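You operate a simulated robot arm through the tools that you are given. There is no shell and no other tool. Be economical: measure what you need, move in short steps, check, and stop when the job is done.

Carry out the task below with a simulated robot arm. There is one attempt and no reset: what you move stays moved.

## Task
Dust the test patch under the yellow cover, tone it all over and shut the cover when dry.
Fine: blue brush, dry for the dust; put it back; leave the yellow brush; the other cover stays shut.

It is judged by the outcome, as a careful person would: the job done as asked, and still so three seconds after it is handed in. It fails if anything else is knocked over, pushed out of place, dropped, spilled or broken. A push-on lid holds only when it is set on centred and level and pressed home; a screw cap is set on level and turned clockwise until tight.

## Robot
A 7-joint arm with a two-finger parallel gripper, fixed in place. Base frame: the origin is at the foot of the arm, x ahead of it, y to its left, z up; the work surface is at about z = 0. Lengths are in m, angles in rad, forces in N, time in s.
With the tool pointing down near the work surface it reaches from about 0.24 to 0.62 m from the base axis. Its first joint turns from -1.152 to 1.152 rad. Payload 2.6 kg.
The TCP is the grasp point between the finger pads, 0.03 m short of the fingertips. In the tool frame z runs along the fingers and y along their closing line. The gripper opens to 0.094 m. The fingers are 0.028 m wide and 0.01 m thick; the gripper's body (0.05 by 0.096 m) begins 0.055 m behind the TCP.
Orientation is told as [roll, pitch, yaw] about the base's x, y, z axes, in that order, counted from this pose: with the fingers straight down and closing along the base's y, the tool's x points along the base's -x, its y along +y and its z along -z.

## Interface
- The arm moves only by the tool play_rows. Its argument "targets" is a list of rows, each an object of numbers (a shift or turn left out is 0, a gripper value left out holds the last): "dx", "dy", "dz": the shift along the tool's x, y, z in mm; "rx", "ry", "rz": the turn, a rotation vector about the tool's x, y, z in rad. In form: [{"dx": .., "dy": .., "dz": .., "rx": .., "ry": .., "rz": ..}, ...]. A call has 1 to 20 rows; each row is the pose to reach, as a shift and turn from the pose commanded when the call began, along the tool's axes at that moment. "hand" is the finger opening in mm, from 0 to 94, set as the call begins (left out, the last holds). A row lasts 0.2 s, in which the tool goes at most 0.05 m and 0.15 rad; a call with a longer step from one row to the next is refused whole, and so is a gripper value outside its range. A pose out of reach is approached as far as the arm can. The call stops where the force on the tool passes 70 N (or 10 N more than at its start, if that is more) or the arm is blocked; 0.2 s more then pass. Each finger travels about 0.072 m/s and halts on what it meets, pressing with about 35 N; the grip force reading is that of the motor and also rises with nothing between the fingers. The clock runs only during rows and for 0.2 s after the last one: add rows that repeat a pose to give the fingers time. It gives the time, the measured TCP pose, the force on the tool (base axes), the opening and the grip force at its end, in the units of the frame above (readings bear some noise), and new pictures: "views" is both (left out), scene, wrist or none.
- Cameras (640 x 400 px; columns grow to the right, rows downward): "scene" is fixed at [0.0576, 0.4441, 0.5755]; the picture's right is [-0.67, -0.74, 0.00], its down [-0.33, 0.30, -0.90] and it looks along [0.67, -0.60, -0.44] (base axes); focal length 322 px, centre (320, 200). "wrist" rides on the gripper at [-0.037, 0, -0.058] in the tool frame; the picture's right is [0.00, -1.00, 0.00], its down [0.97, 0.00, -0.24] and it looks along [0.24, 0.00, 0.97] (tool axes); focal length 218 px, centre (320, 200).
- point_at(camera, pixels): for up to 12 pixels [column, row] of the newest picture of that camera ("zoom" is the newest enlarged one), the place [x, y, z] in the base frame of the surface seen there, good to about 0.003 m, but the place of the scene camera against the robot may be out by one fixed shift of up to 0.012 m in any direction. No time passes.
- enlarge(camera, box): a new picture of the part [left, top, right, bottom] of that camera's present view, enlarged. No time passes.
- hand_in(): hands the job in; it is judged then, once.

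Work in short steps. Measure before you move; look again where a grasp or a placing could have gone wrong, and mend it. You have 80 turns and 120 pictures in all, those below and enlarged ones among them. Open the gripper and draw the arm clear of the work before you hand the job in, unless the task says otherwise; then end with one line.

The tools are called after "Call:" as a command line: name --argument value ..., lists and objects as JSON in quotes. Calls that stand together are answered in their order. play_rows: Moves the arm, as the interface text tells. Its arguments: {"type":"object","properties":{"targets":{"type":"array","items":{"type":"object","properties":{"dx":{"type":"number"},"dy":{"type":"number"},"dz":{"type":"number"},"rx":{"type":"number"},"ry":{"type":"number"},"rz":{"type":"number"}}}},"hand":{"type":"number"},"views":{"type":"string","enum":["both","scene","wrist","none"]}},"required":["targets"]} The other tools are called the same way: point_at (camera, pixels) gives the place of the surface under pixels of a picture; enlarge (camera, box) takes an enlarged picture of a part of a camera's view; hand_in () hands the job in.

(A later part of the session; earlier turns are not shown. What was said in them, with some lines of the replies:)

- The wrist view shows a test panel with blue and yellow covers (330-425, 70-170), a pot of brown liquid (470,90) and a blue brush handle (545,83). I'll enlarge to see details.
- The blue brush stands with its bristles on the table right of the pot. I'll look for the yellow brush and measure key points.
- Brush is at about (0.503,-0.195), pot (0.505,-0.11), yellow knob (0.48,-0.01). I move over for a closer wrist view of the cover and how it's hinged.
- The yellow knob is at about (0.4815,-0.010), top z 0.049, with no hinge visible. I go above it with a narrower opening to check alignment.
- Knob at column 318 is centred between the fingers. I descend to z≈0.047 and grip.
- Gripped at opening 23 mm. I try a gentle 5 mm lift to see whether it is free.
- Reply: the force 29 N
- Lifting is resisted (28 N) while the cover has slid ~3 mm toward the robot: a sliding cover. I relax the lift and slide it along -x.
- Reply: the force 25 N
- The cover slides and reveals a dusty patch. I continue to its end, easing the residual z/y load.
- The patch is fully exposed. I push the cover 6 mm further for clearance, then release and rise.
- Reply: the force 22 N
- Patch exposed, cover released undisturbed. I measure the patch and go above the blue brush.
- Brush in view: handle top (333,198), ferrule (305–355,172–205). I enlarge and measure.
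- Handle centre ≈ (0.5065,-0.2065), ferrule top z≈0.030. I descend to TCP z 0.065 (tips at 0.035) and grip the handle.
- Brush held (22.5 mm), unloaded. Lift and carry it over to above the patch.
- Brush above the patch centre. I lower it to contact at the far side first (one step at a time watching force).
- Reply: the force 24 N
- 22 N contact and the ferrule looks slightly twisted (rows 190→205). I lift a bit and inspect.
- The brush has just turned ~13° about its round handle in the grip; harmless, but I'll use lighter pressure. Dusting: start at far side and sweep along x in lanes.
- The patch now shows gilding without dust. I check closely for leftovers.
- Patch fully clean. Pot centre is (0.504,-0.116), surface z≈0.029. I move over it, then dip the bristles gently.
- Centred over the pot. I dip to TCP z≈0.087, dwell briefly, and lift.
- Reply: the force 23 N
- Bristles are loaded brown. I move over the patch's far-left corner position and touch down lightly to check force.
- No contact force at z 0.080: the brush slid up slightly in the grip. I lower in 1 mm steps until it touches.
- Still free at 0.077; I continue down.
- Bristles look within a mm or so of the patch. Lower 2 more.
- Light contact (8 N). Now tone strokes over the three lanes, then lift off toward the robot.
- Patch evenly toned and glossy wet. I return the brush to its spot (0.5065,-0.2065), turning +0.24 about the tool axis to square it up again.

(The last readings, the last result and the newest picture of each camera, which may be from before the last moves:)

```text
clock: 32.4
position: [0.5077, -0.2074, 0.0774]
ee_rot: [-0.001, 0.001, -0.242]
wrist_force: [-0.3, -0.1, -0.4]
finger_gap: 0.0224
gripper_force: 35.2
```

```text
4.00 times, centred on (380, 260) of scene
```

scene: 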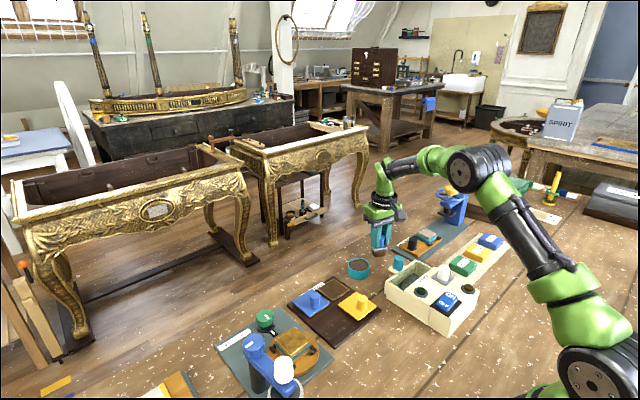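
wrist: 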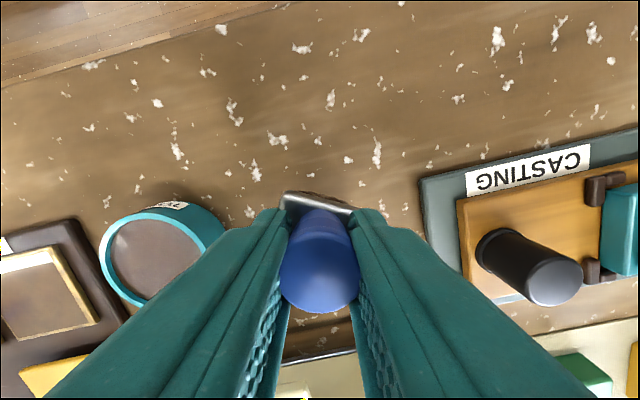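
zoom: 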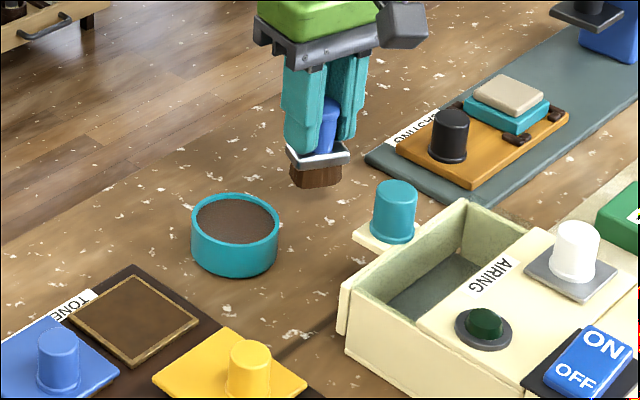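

Correct spot and clear of neighbours. Lower to the table in fine steps.

Call:
play_rows --targets '[{"dz": 8}, {"dz": 13}, {"dz": 14.5}, {"dz": 16}]' --views "none"

```text
clock: 33.4
position: [0.5078, -0.2078, 0.0627]
ee_rot: [0.0, 0.001, -0.241]
wrist_force: [0.2, 0.0, -0.1]
finger_gap: 0.0227
gripper_force: 35.1
```

Call:
play_rows --targets '[{"dz": 1}, {"dz": 2}]' --views "none"

```text
clock: 34.0
position: [0.5083, -0.2074, 0.0614]
ee_rot: [0.001, -0.002, -0.242]
wrist_force: [-4.2, 1.6, 11.2]
finger_gap: 0.0224
gripper_force: 34.6
```

Contact with the table (11 N). I open and rise straight up.

Call:
play_rows --targets '[{"dz": -1}, {"dz": -1}, {"dz": -1}, {"dz": -30}, {"dz": -70}, {"dz": -100}]' --hand 54

Call:
enlarge --camera "scene" --box '[290, 220, 410, 320]'

```text
clock: 35.4
position: [0.5071, -0.2076, 0.1605]
ee_rot: [0.001, 0.0, -0.241]
wrist_force: [-0.7, -0.1, -1.1]
finger_gap: 0.0539
gripper_force: 0.0
```

scene: 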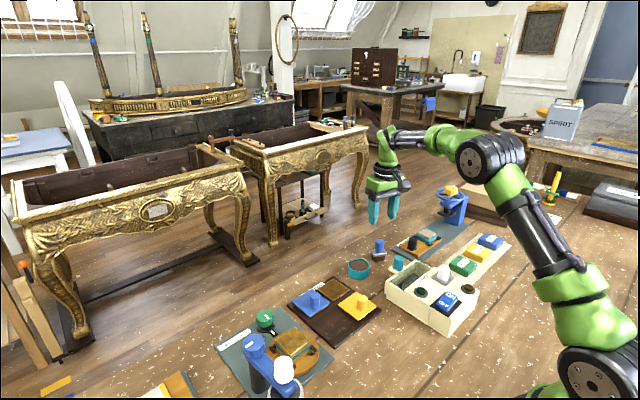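
wrist: 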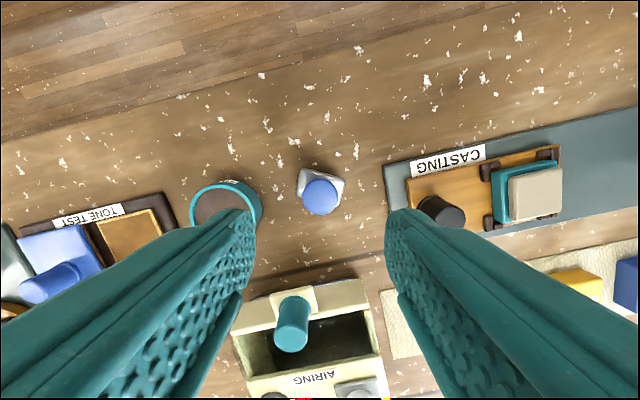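

```text
4.00 times, centred on (350, 270) of scene
```

zoom: 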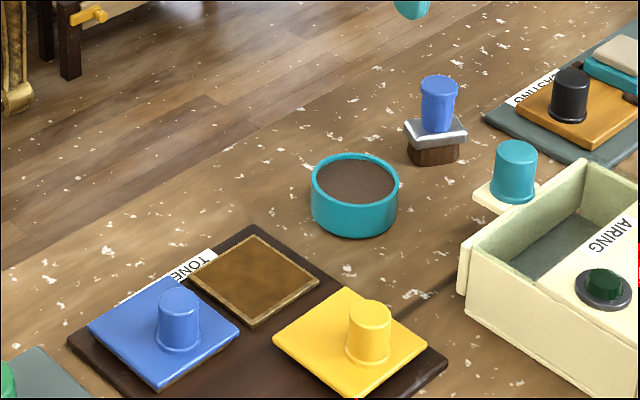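

Brush stands in its place. The patch is starting to look matte. I move back over the cover, squared up, to watch the drying.

Call:
play_rows --targets '[{"dx": 20, "dy": 29, "dz": -15, "rz": -0.04}, {"dx": 41, "dy": 58, "dz": -15, "rz": -0.08}, {"dx": 61, "dy": 87, "dz": -15, "rz": -0.12}, {"dx": 81, "dy": 116, "dz": -15, "rz": -0.16}, {"dx": 102, "dy": 145, "dz": -15, "rz": -0.2}, {"dx": 122, "dy": 174, "dz": -15, "rz": -0.241}]' --views "wrist"

Call:
enlarge --camera "wrist" --box '[260, 70, 380, 190]'

```text
clock: 36.8
position: [0.432, -0.0088, 0.176]
ee_rot: [0.0, 0.001, 0.0]
wrist_force: [-0.1, 0.0, 0.1]
finger_gap: 0.0542
gripper_force: 0.0
```

wrist: 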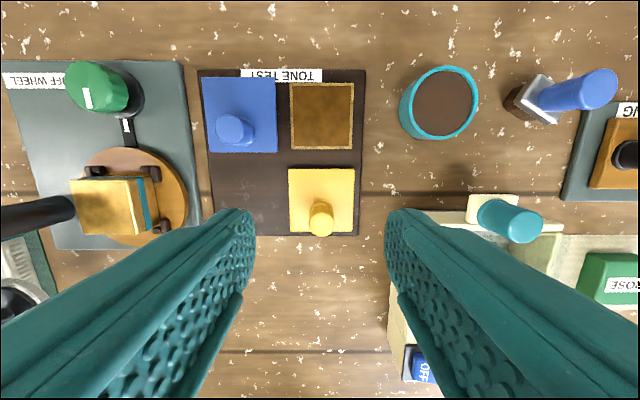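

```text
3.33 times, centred on (320, 130) of wrist
```

zoom: 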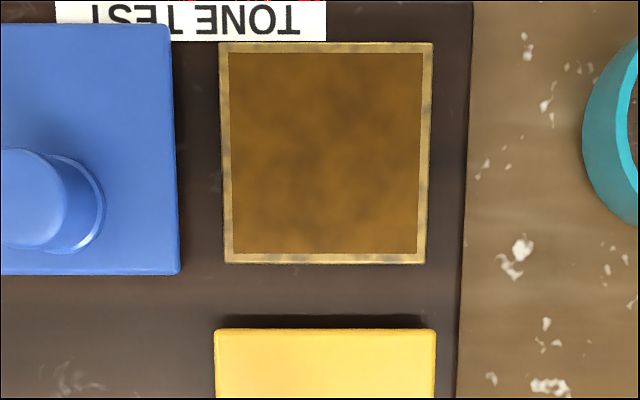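

Patch is drying to matte. But the brush now sits yawed ~28° (my correction went the wrong way); I use the drying time to square it up. Move above it.

Call:
play_rows --targets '[{"dx": -15, "dy": -40}, {"dx": -30, "dy": -80}, {"dx": -45, "dy": -120}, {"dx": -60, "dy": -160}, {"dx": -75, "dy": -199, "dz": 10}, {"dx": -75, "dy": -199, "dz": 36}, {"dx": -75, "dy": -199, "dz": 36}]' --views "wrist"

Call:
enlarge --camera "wrist" --box '[260, 140, 380, 240]'

Call:
point_at --camera "wrist" --pixels '[[320, 200], [322, 200]]'

```text
clock: 38.4
position: [0.5059, -0.2072, 0.1397]
ee_rot: [0.0, 0.0, 0.0]
wrist_force: [0.6, 0.0, 0.3]
finger_gap: 0.0541
gripper_force: 0.0
```

wrist: 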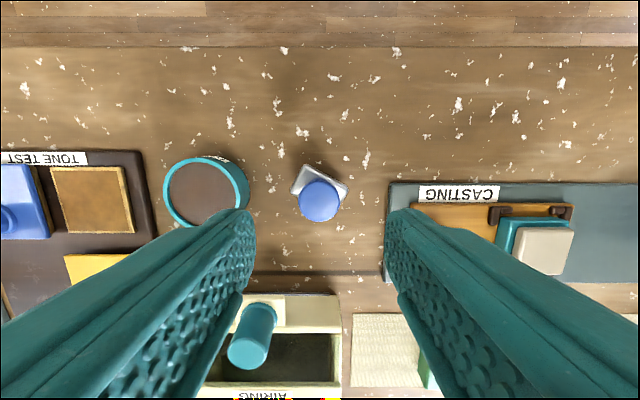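

```text
4.00 times, centred on (320, 190) of wrist
```

zoom: 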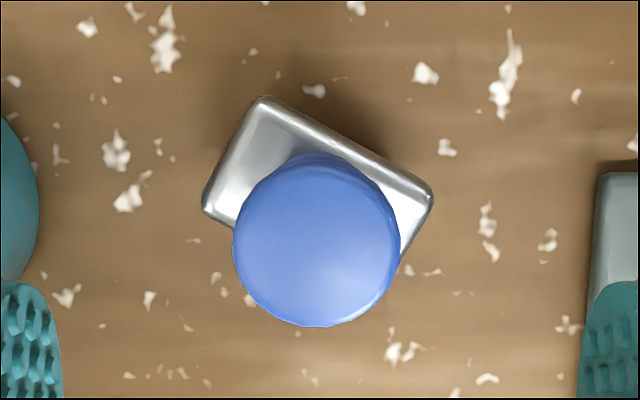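

```text
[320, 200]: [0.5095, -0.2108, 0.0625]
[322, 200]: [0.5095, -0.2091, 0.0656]
```

The ferrule is 29° off. I descend, grip, lift 4 mm, turn it back -0.5 about tool z, and set it down.

Call:
play_rows --targets '[{"dx": -1, "dy": 0, "dz": 40}, {"dx": -1, "dy": 0, "dz": 75}, {"dx": -1, "dy": 0, "dz": 75}]' --views "none"

Call:
play_rows --targets '[{"dz": 0}, {"dz": 0}, {"dz": 0}, {"dz": -5}, {"dz": -5, "rz": -0.13}, {"dz": -5, "rz": -0.26}, {"dz": -5, "rz": -0.39}, {"dz": -5, "rz": -0.505}, {"dz": -5, "rz": -0.505}, {"dz": -2, "rz": -0.505}, {"dz": 0, "rz": -0.505}]' --hand 0 --views "wrist"

```text
clock: 39.2
position: [0.5053, -0.2072, 0.0631]
ee_rot: [0.001, -0.001, 0.0]
wrist_force: [0.1, -0.5, -0.6]
finger_gap: 0.0542
gripper_force: 0.1
```

```text
clock: 41.6
position: [0.5068, -0.2083, 0.0662]
ee_rot: [-0.001, -0.003, 0.504]
wrist_force: [-4.6, 1.0, 12.3]
finger_gap: 0.0225
gripper_force: 35.1
```

wrist: 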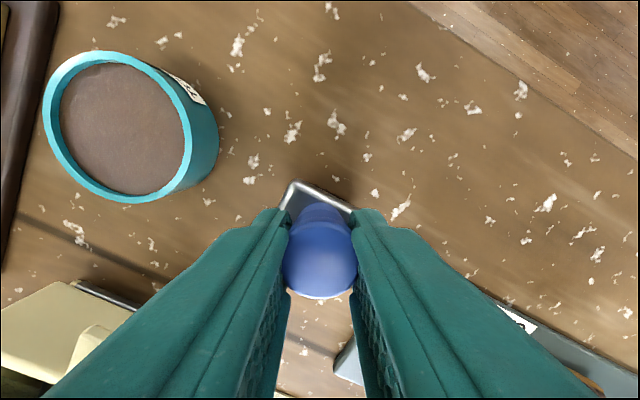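

Set down (12 N contact). Release, rise, and un-turn the wrist once clear.

Call:
play_rows --targets '[{"dz": -1}, {"dz": -1}, {"dz": -1}, {"dz": -30}, {"dz": -70}, {"dz": -100}, {"dz": -100, "rz": 0.13}, {"dz": -100, "rz": 0.26}, {"dz": -100, "rz": 0.39}, {"dz": -100, "rz": 0.505}]' --hand 54

Call:
enlarge --camera "wrist" --box '[260, 140, 380, 240]'

```text
clock: 43.8
position: [0.5066, -0.207, 0.1639]
ee_rot: [0.0, 0.0, -0.002]
wrist_force: [-0.9, 0.8, 0.3]
finger_gap: 0.0541
gripper_force: 0.0
```

scene: 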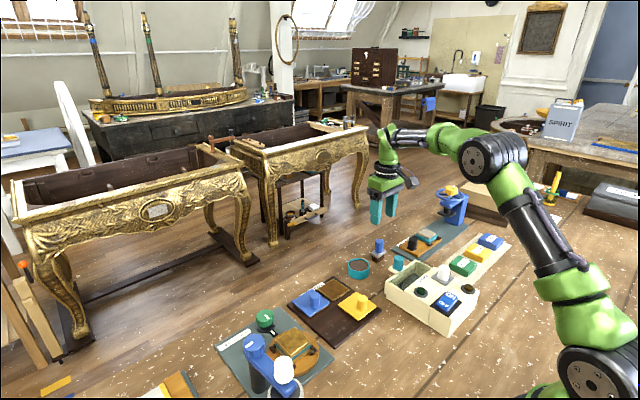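
wrist: 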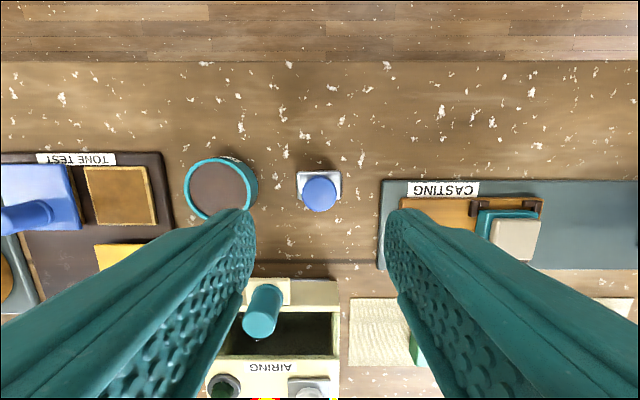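

```text
4.00 times, centred on (320, 190) of wrist
```

zoom: 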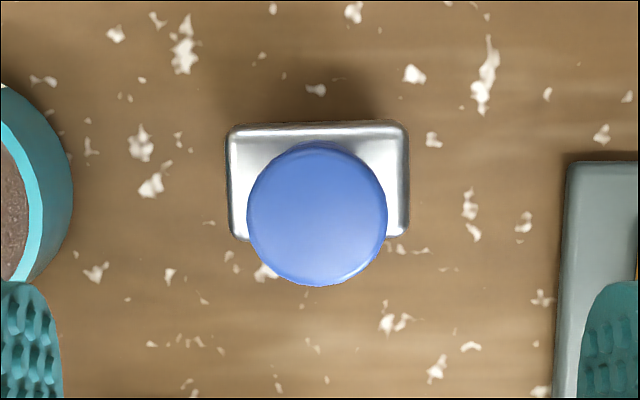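

Brush back squarely in place and upright. Back over the yellow cover to judge dryness.

Call:
play_rows --targets '[{"dx": 15, "dy": 40, "dz": -10}, {"dx": 30, "dy": 80, "dz": -10}, {"dx": 45, "dy": 120, "dz": -10}, {"dx": 60, "dy": 160, "dz": -10}, {"dx": 75, "dy": 198, "dz": -10}, {"dx": 75, "dy": 198, "dz": -10}]' --views "wrist"

Call:
enlarge --camera "wrist" --box '[260, 70, 380, 190]'

```text
clock: 45.2
position: [0.4324, -0.0106, 0.174]
ee_rot: [0.0, 0.001, -0.001]
wrist_force: [-0.4, -0.2, -0.1]
finger_gap: 0.0539
gripper_force: 0.0
```

wrist: 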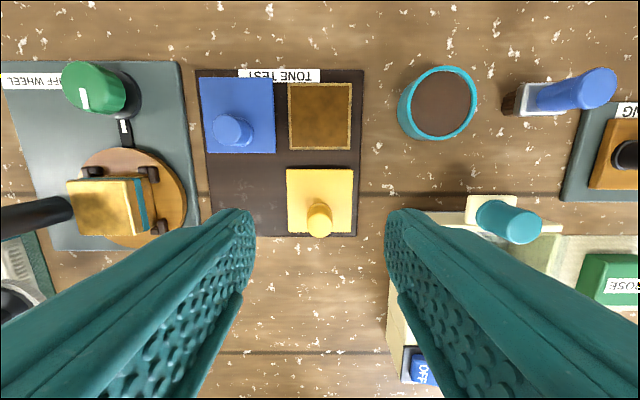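

```text
3.33 times, centred on (320, 130) of wrist
```

zoom: 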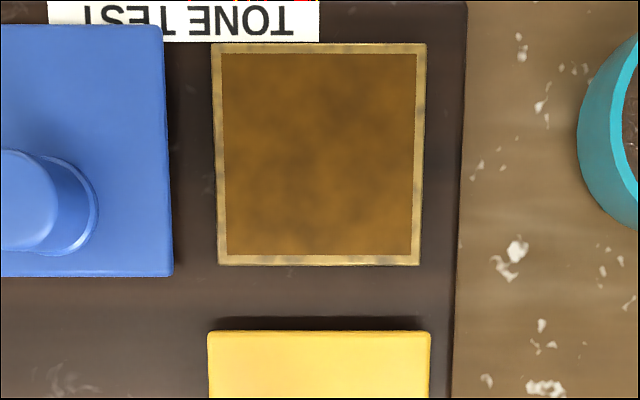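

The patch looks matte; colour same as at 36.8 s. I go to the viewpoint where gloss was seen earlier and wait 3.5 s to compare.

Call:
play_rows --targets '[{"dx": -2, "dy": -13, "dz": 30}, {"dx": -2, "dy": -13, "dz": 55}, {"dx": -2, "dy": -13, "dz": 55}, {"dx": -2, "dy": -13, "dz": 55}, {"dx": -2, "dy": -13, "dz": 55}, {"dx": -2, "dy": -13, "dz": 55}, {"dx": -2, "dy": -13, "dz": 55}, {"dx": -2, "dy": -13, "dz": 55}, {"dx": -2, "dy": -13, "dz": 55}, {"dx": -2, "dy": -13, "dz": 55}, {"dx": -2, "dy": -13, "dz": 55}, {"dx": -2, "dy": -13, "dz": 55}, {"dx": -2, "dy": -13, "dz": 55}, {"dx": -2, "dy": -13, "dz": 55}, {"dx": -2, "dy": -13, "dz": 55}, {"dx": -2, "dy": -13, "dz": 55}, {"dx": -2, "dy": -13, "dz": 55}, {"dx": -2, "dy": -13, "dz": 55}, {"dx": -2, "dy": -13, "dz": 55}, {"dx": -2, "dy": -13, "dz": 55}]' --views "wrist"

Call:
enlarge --camera "wrist" --box '[240, 50, 360, 170]'

Call:
enlarge --camera "scene" --box '[290, 240, 380, 320]'

```text
clock: 49.4
position: [0.4328, -0.0236, 0.1205]
ee_rot: [0.0, -0.001, 0.0]
wrist_force: [-0.3, 0.9, -0.4]
finger_gap: 0.0543
gripper_force: 0.1
```

wrist: 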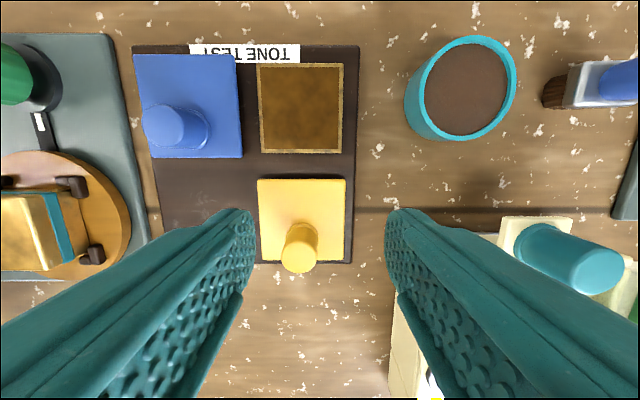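

```text
3.33 times, centred on (300, 110) of wrist
```

zoom: 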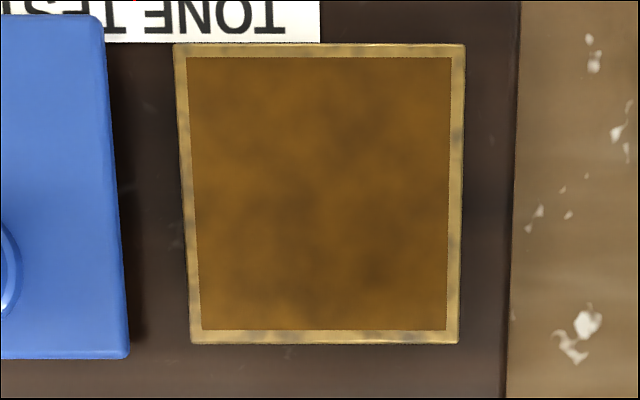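

```text
5.00 times, centred on (335, 280) of scene
```

zoom: 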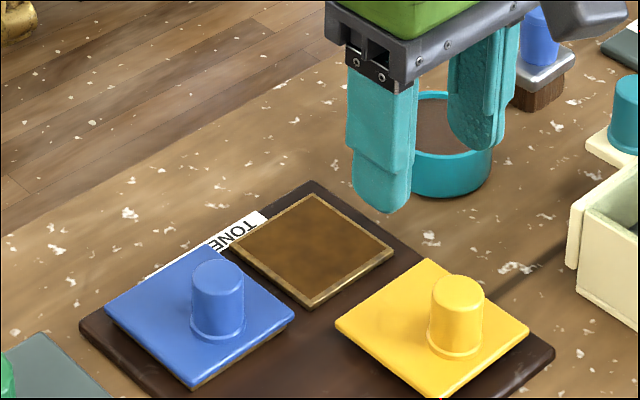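

Same viewpoint: gloss is gone, so it's dry. Now I move over the yellow knob (0.4028,-0.010), descend and grip.

Call:
play_rows --targets '[{"dx": 15, "dy": 7, "dz": 0}, {"dx": 30, "dy": 13.7, "dz": 10}, {"dx": 30, "dy": 13.7, "dz": 45}, {"dx": 30, "dy": 13.7, "dz": 70.5}, {"dx": 30, "dy": 13.7, "dz": 70.5}]' --views "wrist"

Call:
play_rows --targets '[{"dz": 0}, {"dz": 0}, {"dz": 0}]' --hand 0 --views "wrist"

```text
clock: 50.6
position: [0.4028, -0.01, 0.0496]
ee_rot: [0.0, 0.001, 0.0]
wrist_force: [-0.4, 0.5, 2.1]
finger_gap: 0.0537
gripper_force: 0.1
```

wrist: 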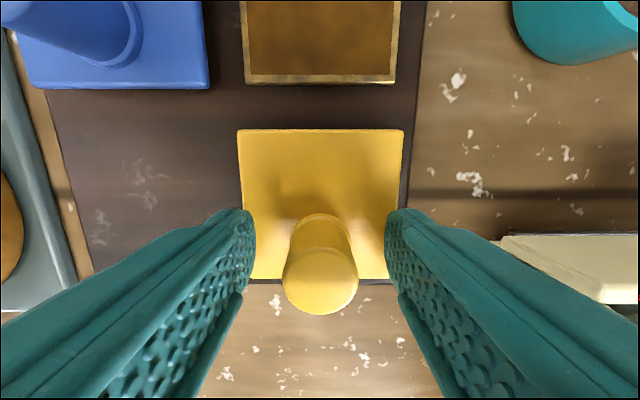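

```text
clock: 51.4
position: [0.4031, -0.0095, 0.049]
ee_rot: [0.0, 0.0, 0.0]
wrist_force: [1.6, 1.7, -0.2]
finger_gap: 0.0231
gripper_force: 45.7
```

wrist: 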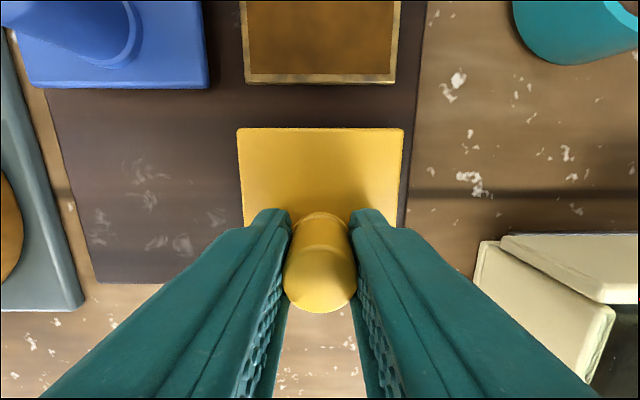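

Gripped cleanly. Slide the cover back along +x ~78 mm, in small steps.

Call:
play_rows --targets '[{"dx": -8}, {"dx": -16}, {"dx": -24}, {"dx": -32}, {"dx": -40}, {"dx": -48}, {"dx": -56}, {"dx": -64}, {"dx": -70}, {"dx": -74}, {"dx": -77}, {"dx": -79}, {"dx": -79}]'

```text
clock: 54.2
position: [0.483, -0.011, 0.0503]
ee_rot: [-0.002, 0.001, 0.001]
wrist_force: [0.4, -7.8, 5.8]
finger_gap: 0.0232
gripper_force: 44.9
```

scene: 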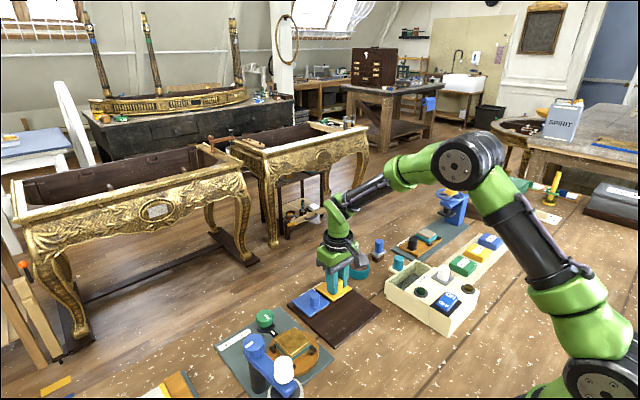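
wrist: 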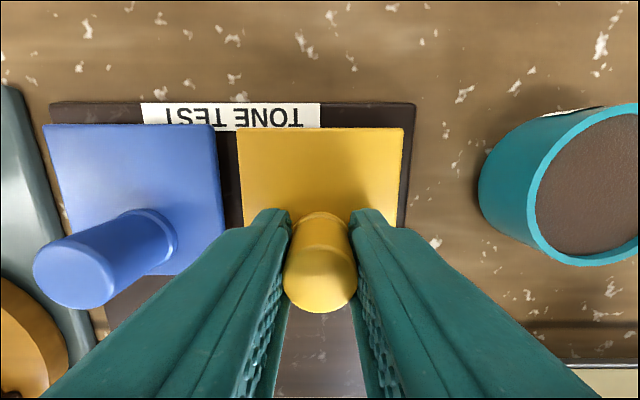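

Nearly home: yellow far edge row 128 vs blue 125, ~1 mm short. Nudge 3 mm more toward the stop.

Call:
play_rows --targets '[{"dx": -1}, {"dx": -2}, {"dx": -2}]' --views "wrist"

```text
clock: 55.0
position: [0.4843, -0.0107, 0.0479]
ee_rot: [0.0, -0.001, -0.002]
wrist_force: [-6.9, -11.6, 14.5]
finger_gap: 0.023
gripper_force: 45.2
```

wrist: 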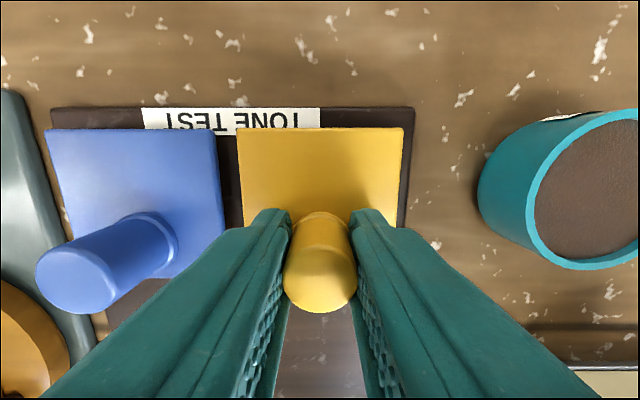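

Edges aligned (row 128 both) and the stop is felt (−6.9 N). Release, rise and withdraw.

Call:
play_rows --targets '[{"dx": 2}, {"dx": 2}, {"dx": 2}, {"dx": 2, "dz": -30}, {"dx": 2, "dz": -70}, {"dx": 2, "dz": -115}, {"dx": 30, "dz": -150}, {"dx": 60, "dz": -180}]' --hand 54

Call:
enlarge --camera "wrist" --box '[200, 60, 400, 210]'

Call:
enlarge --camera "scene" --box '[280, 220, 420, 330]'

```text
clock: 56.8
position: [0.4238, -0.01, 0.2287]
ee_rot: [0.0, 0.003, 0.0]
wrist_force: [0.2, 0.3, 1.2]
finger_gap: 0.0538
gripper_force: 0.2
```

scene: 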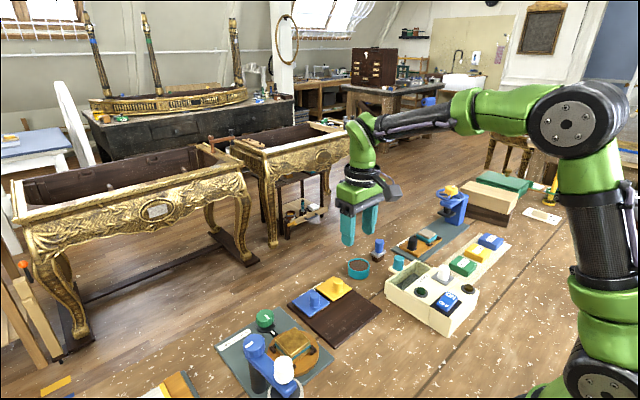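
wrist: 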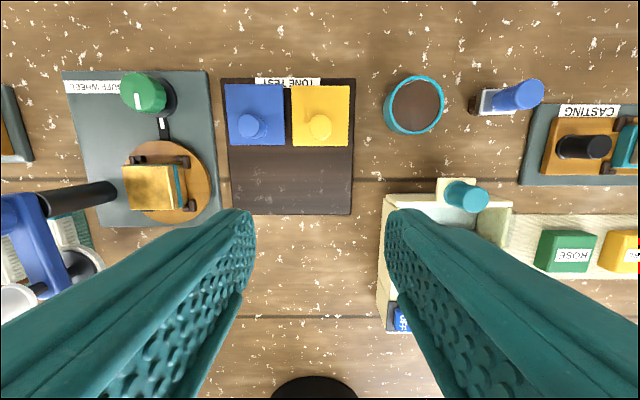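

```text
2.67 times, centred on (300, 135) of wrist
```

zoom: 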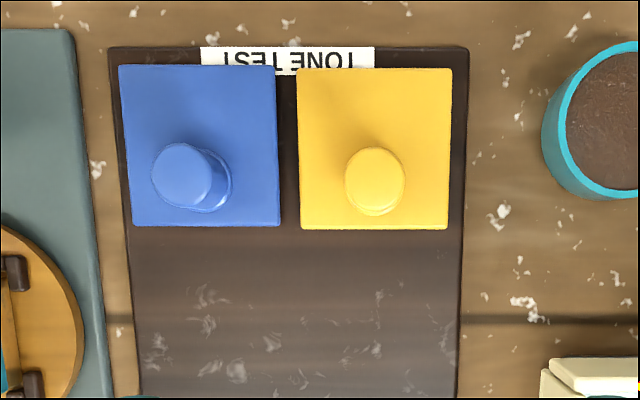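

```text
3.64 times, centred on (350, 275) of scene
```

zoom: 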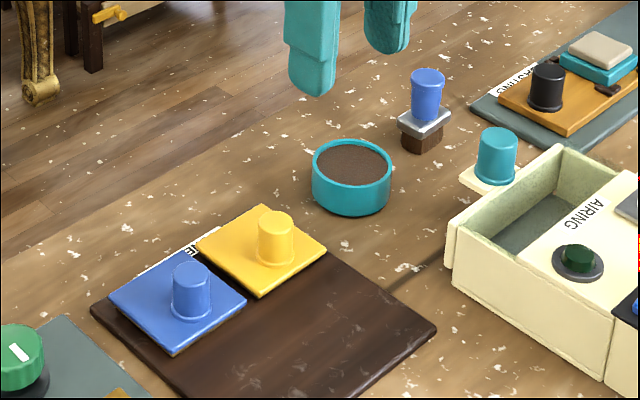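

The cover is ~1 mm short of the blue one (rows 68 vs 65 in the zoom), since my back-off dragged it before the fingers opened. I regrip and push it home, releasing without backing off.

Call:
play_rows --targets '[{"dx": -30, "dz": 40}, {"dx": -58, "dz": 85}, {"dx": -58, "dz": 130}, {"dx": -58, "dz": 165}, {"dx": -58, "dz": 179}, {"dx": -58, "dz": 179}]' --views "none"

Call:
play_rows --targets '[{"dz": 0}, {"dz": 0}, {"dz": 0}, {"dx": -1}, {"dx": -2}, {"dx": -3}, {"dx": -3}]' --hand 0 --views "wrist"

```text
refused: row 2 steps farther than a row can; nothing moved
```

```text
clock: 58.4
position: [0.4266, -0.0087, 0.2293]
ee_rot: [0.0, -0.001, 0.0]
wrist_force: [0.1, -0.4, -0.3]
finger_gap: 0.0002
gripper_force: 33.0
```

wrist: 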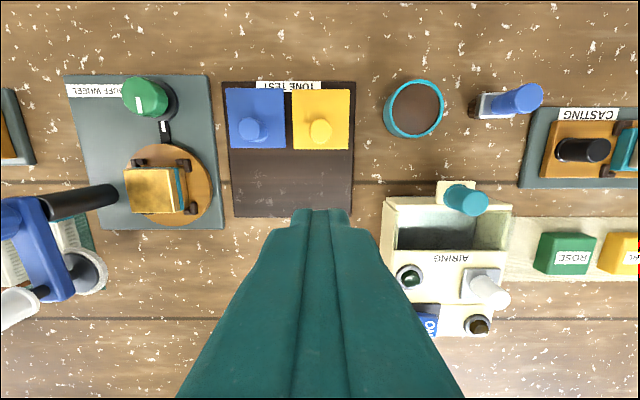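

The first call was refused, so the hand only closed in free air; harmless. I redo it with smaller steps, fingers open.

Call:
play_rows --targets '[{"dx": -28, "dz": 30}, {"dx": -56, "dz": 60}, {"dx": -56, "dz": 100}, {"dx": -56, "dz": 125}, {"dx": -56, "dz": 125}]' --hand 54 --views "wrist"

```text
clock: 59.6
position: [0.4841, -0.0092, 0.1036]
ee_rot: [-0.002, 0.0, -0.001]
wrist_force: [0.0, -0.2, -0.3]
finger_gap: 0.0537
gripper_force: 0.1
```

wrist: 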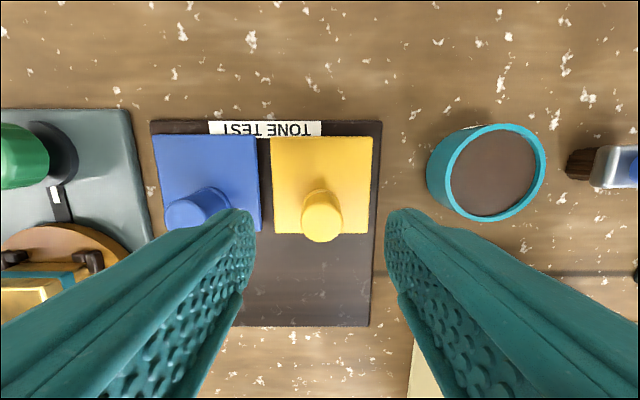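

Knob centred (322,215). Descend, then grip.

Call:
play_rows --targets '[{"dy": -1, "dz": 30}, {"dy": -1, "dz": 54}, {"dy": -1, "dz": 54}]' --views "none"

Call:
play_rows --targets '[{"dz": 0}, {"dz": 0}, {"dz": 0}, {"dx": -1}, {"dx": -2}, {"dx": -2.5}, {"dx": -2.5}]' --hand 0 --views "wrist"

```text
clock: 60.4
position: [0.4841, -0.0093, 0.0511]
ee_rot: [-0.001, 0.001, -0.001]
wrist_force: [-0.5, -1.1, -0.3]
finger_gap: 0.054
gripper_force: 0.1
```

```text
clock: 62.0
position: [0.4852, -0.0099, 0.0511]
ee_rot: [0.002, 0.004, -0.002]
wrist_force: [-28.4, 1.7, 23.7]
finger_gap: 0.0228
gripper_force: 45.0
```

wrist: 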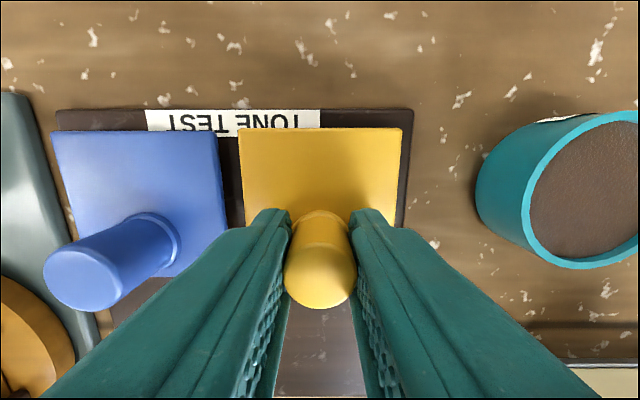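

Firmly at the stop (−28 N). Relieve most of the push (1 mm short of neutral), open, and rise straight.

Call:
play_rows --targets '[{"dx": 0.8}, {"dx": 0.8}, {"dx": 0.8}, {"dx": 1, "dz": -30}, {"dx": 1, "dz": -70}, {"dx": 1, "dz": -110}, {"dx": 30, "dz": -145}, {"dx": 60, "dz": -180}]' --hand 54

Call:
enlarge --camera "wrist" --box '[200, 60, 400, 210]'

```text
clock: 63.8
position: [0.4254, -0.0103, 0.23]
ee_rot: [-0.001, -0.001, -0.001]
wrist_force: [-0.1, 0.7, 0.0]
finger_gap: 0.0537
gripper_force: 0.0
```

scene: 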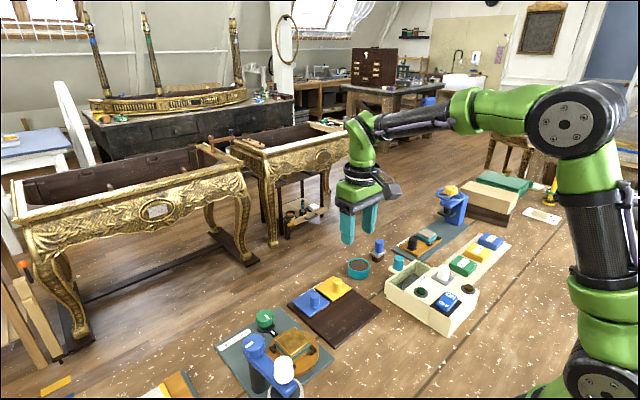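
wrist: 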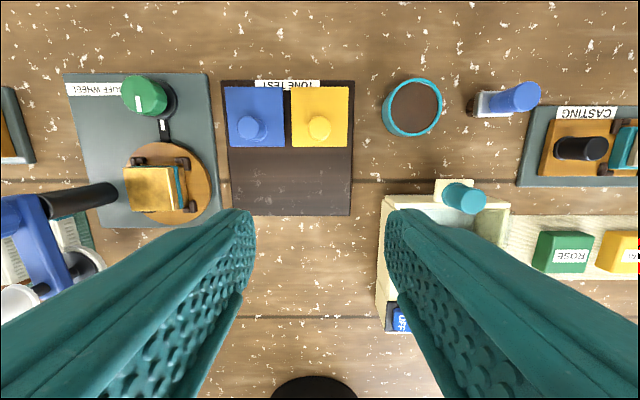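

```text
2.67 times, centred on (300, 135) of wrist
```

zoom: 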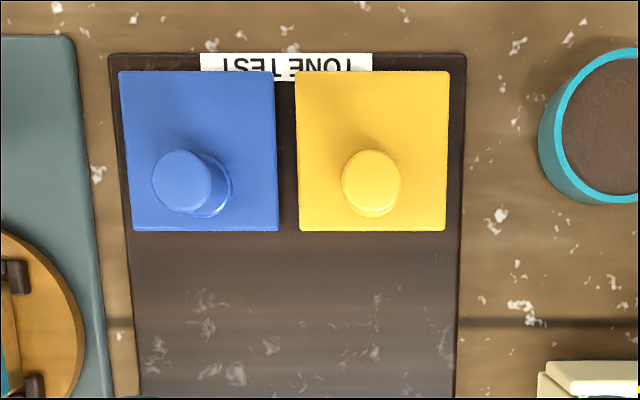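

Both covers are level (row 71 each), the brush is back and upright, the pot is in place, and the arm is clear. Handing in.

Call:
hand_in

```text
The job is handed in.
```

The patch under the yellow cover was dusted with the dry blue brush, toned all over and left to dry. The yellow cover is shut again, the blue brush is back in its place, and I left the yellow brush and the blue cover alone.
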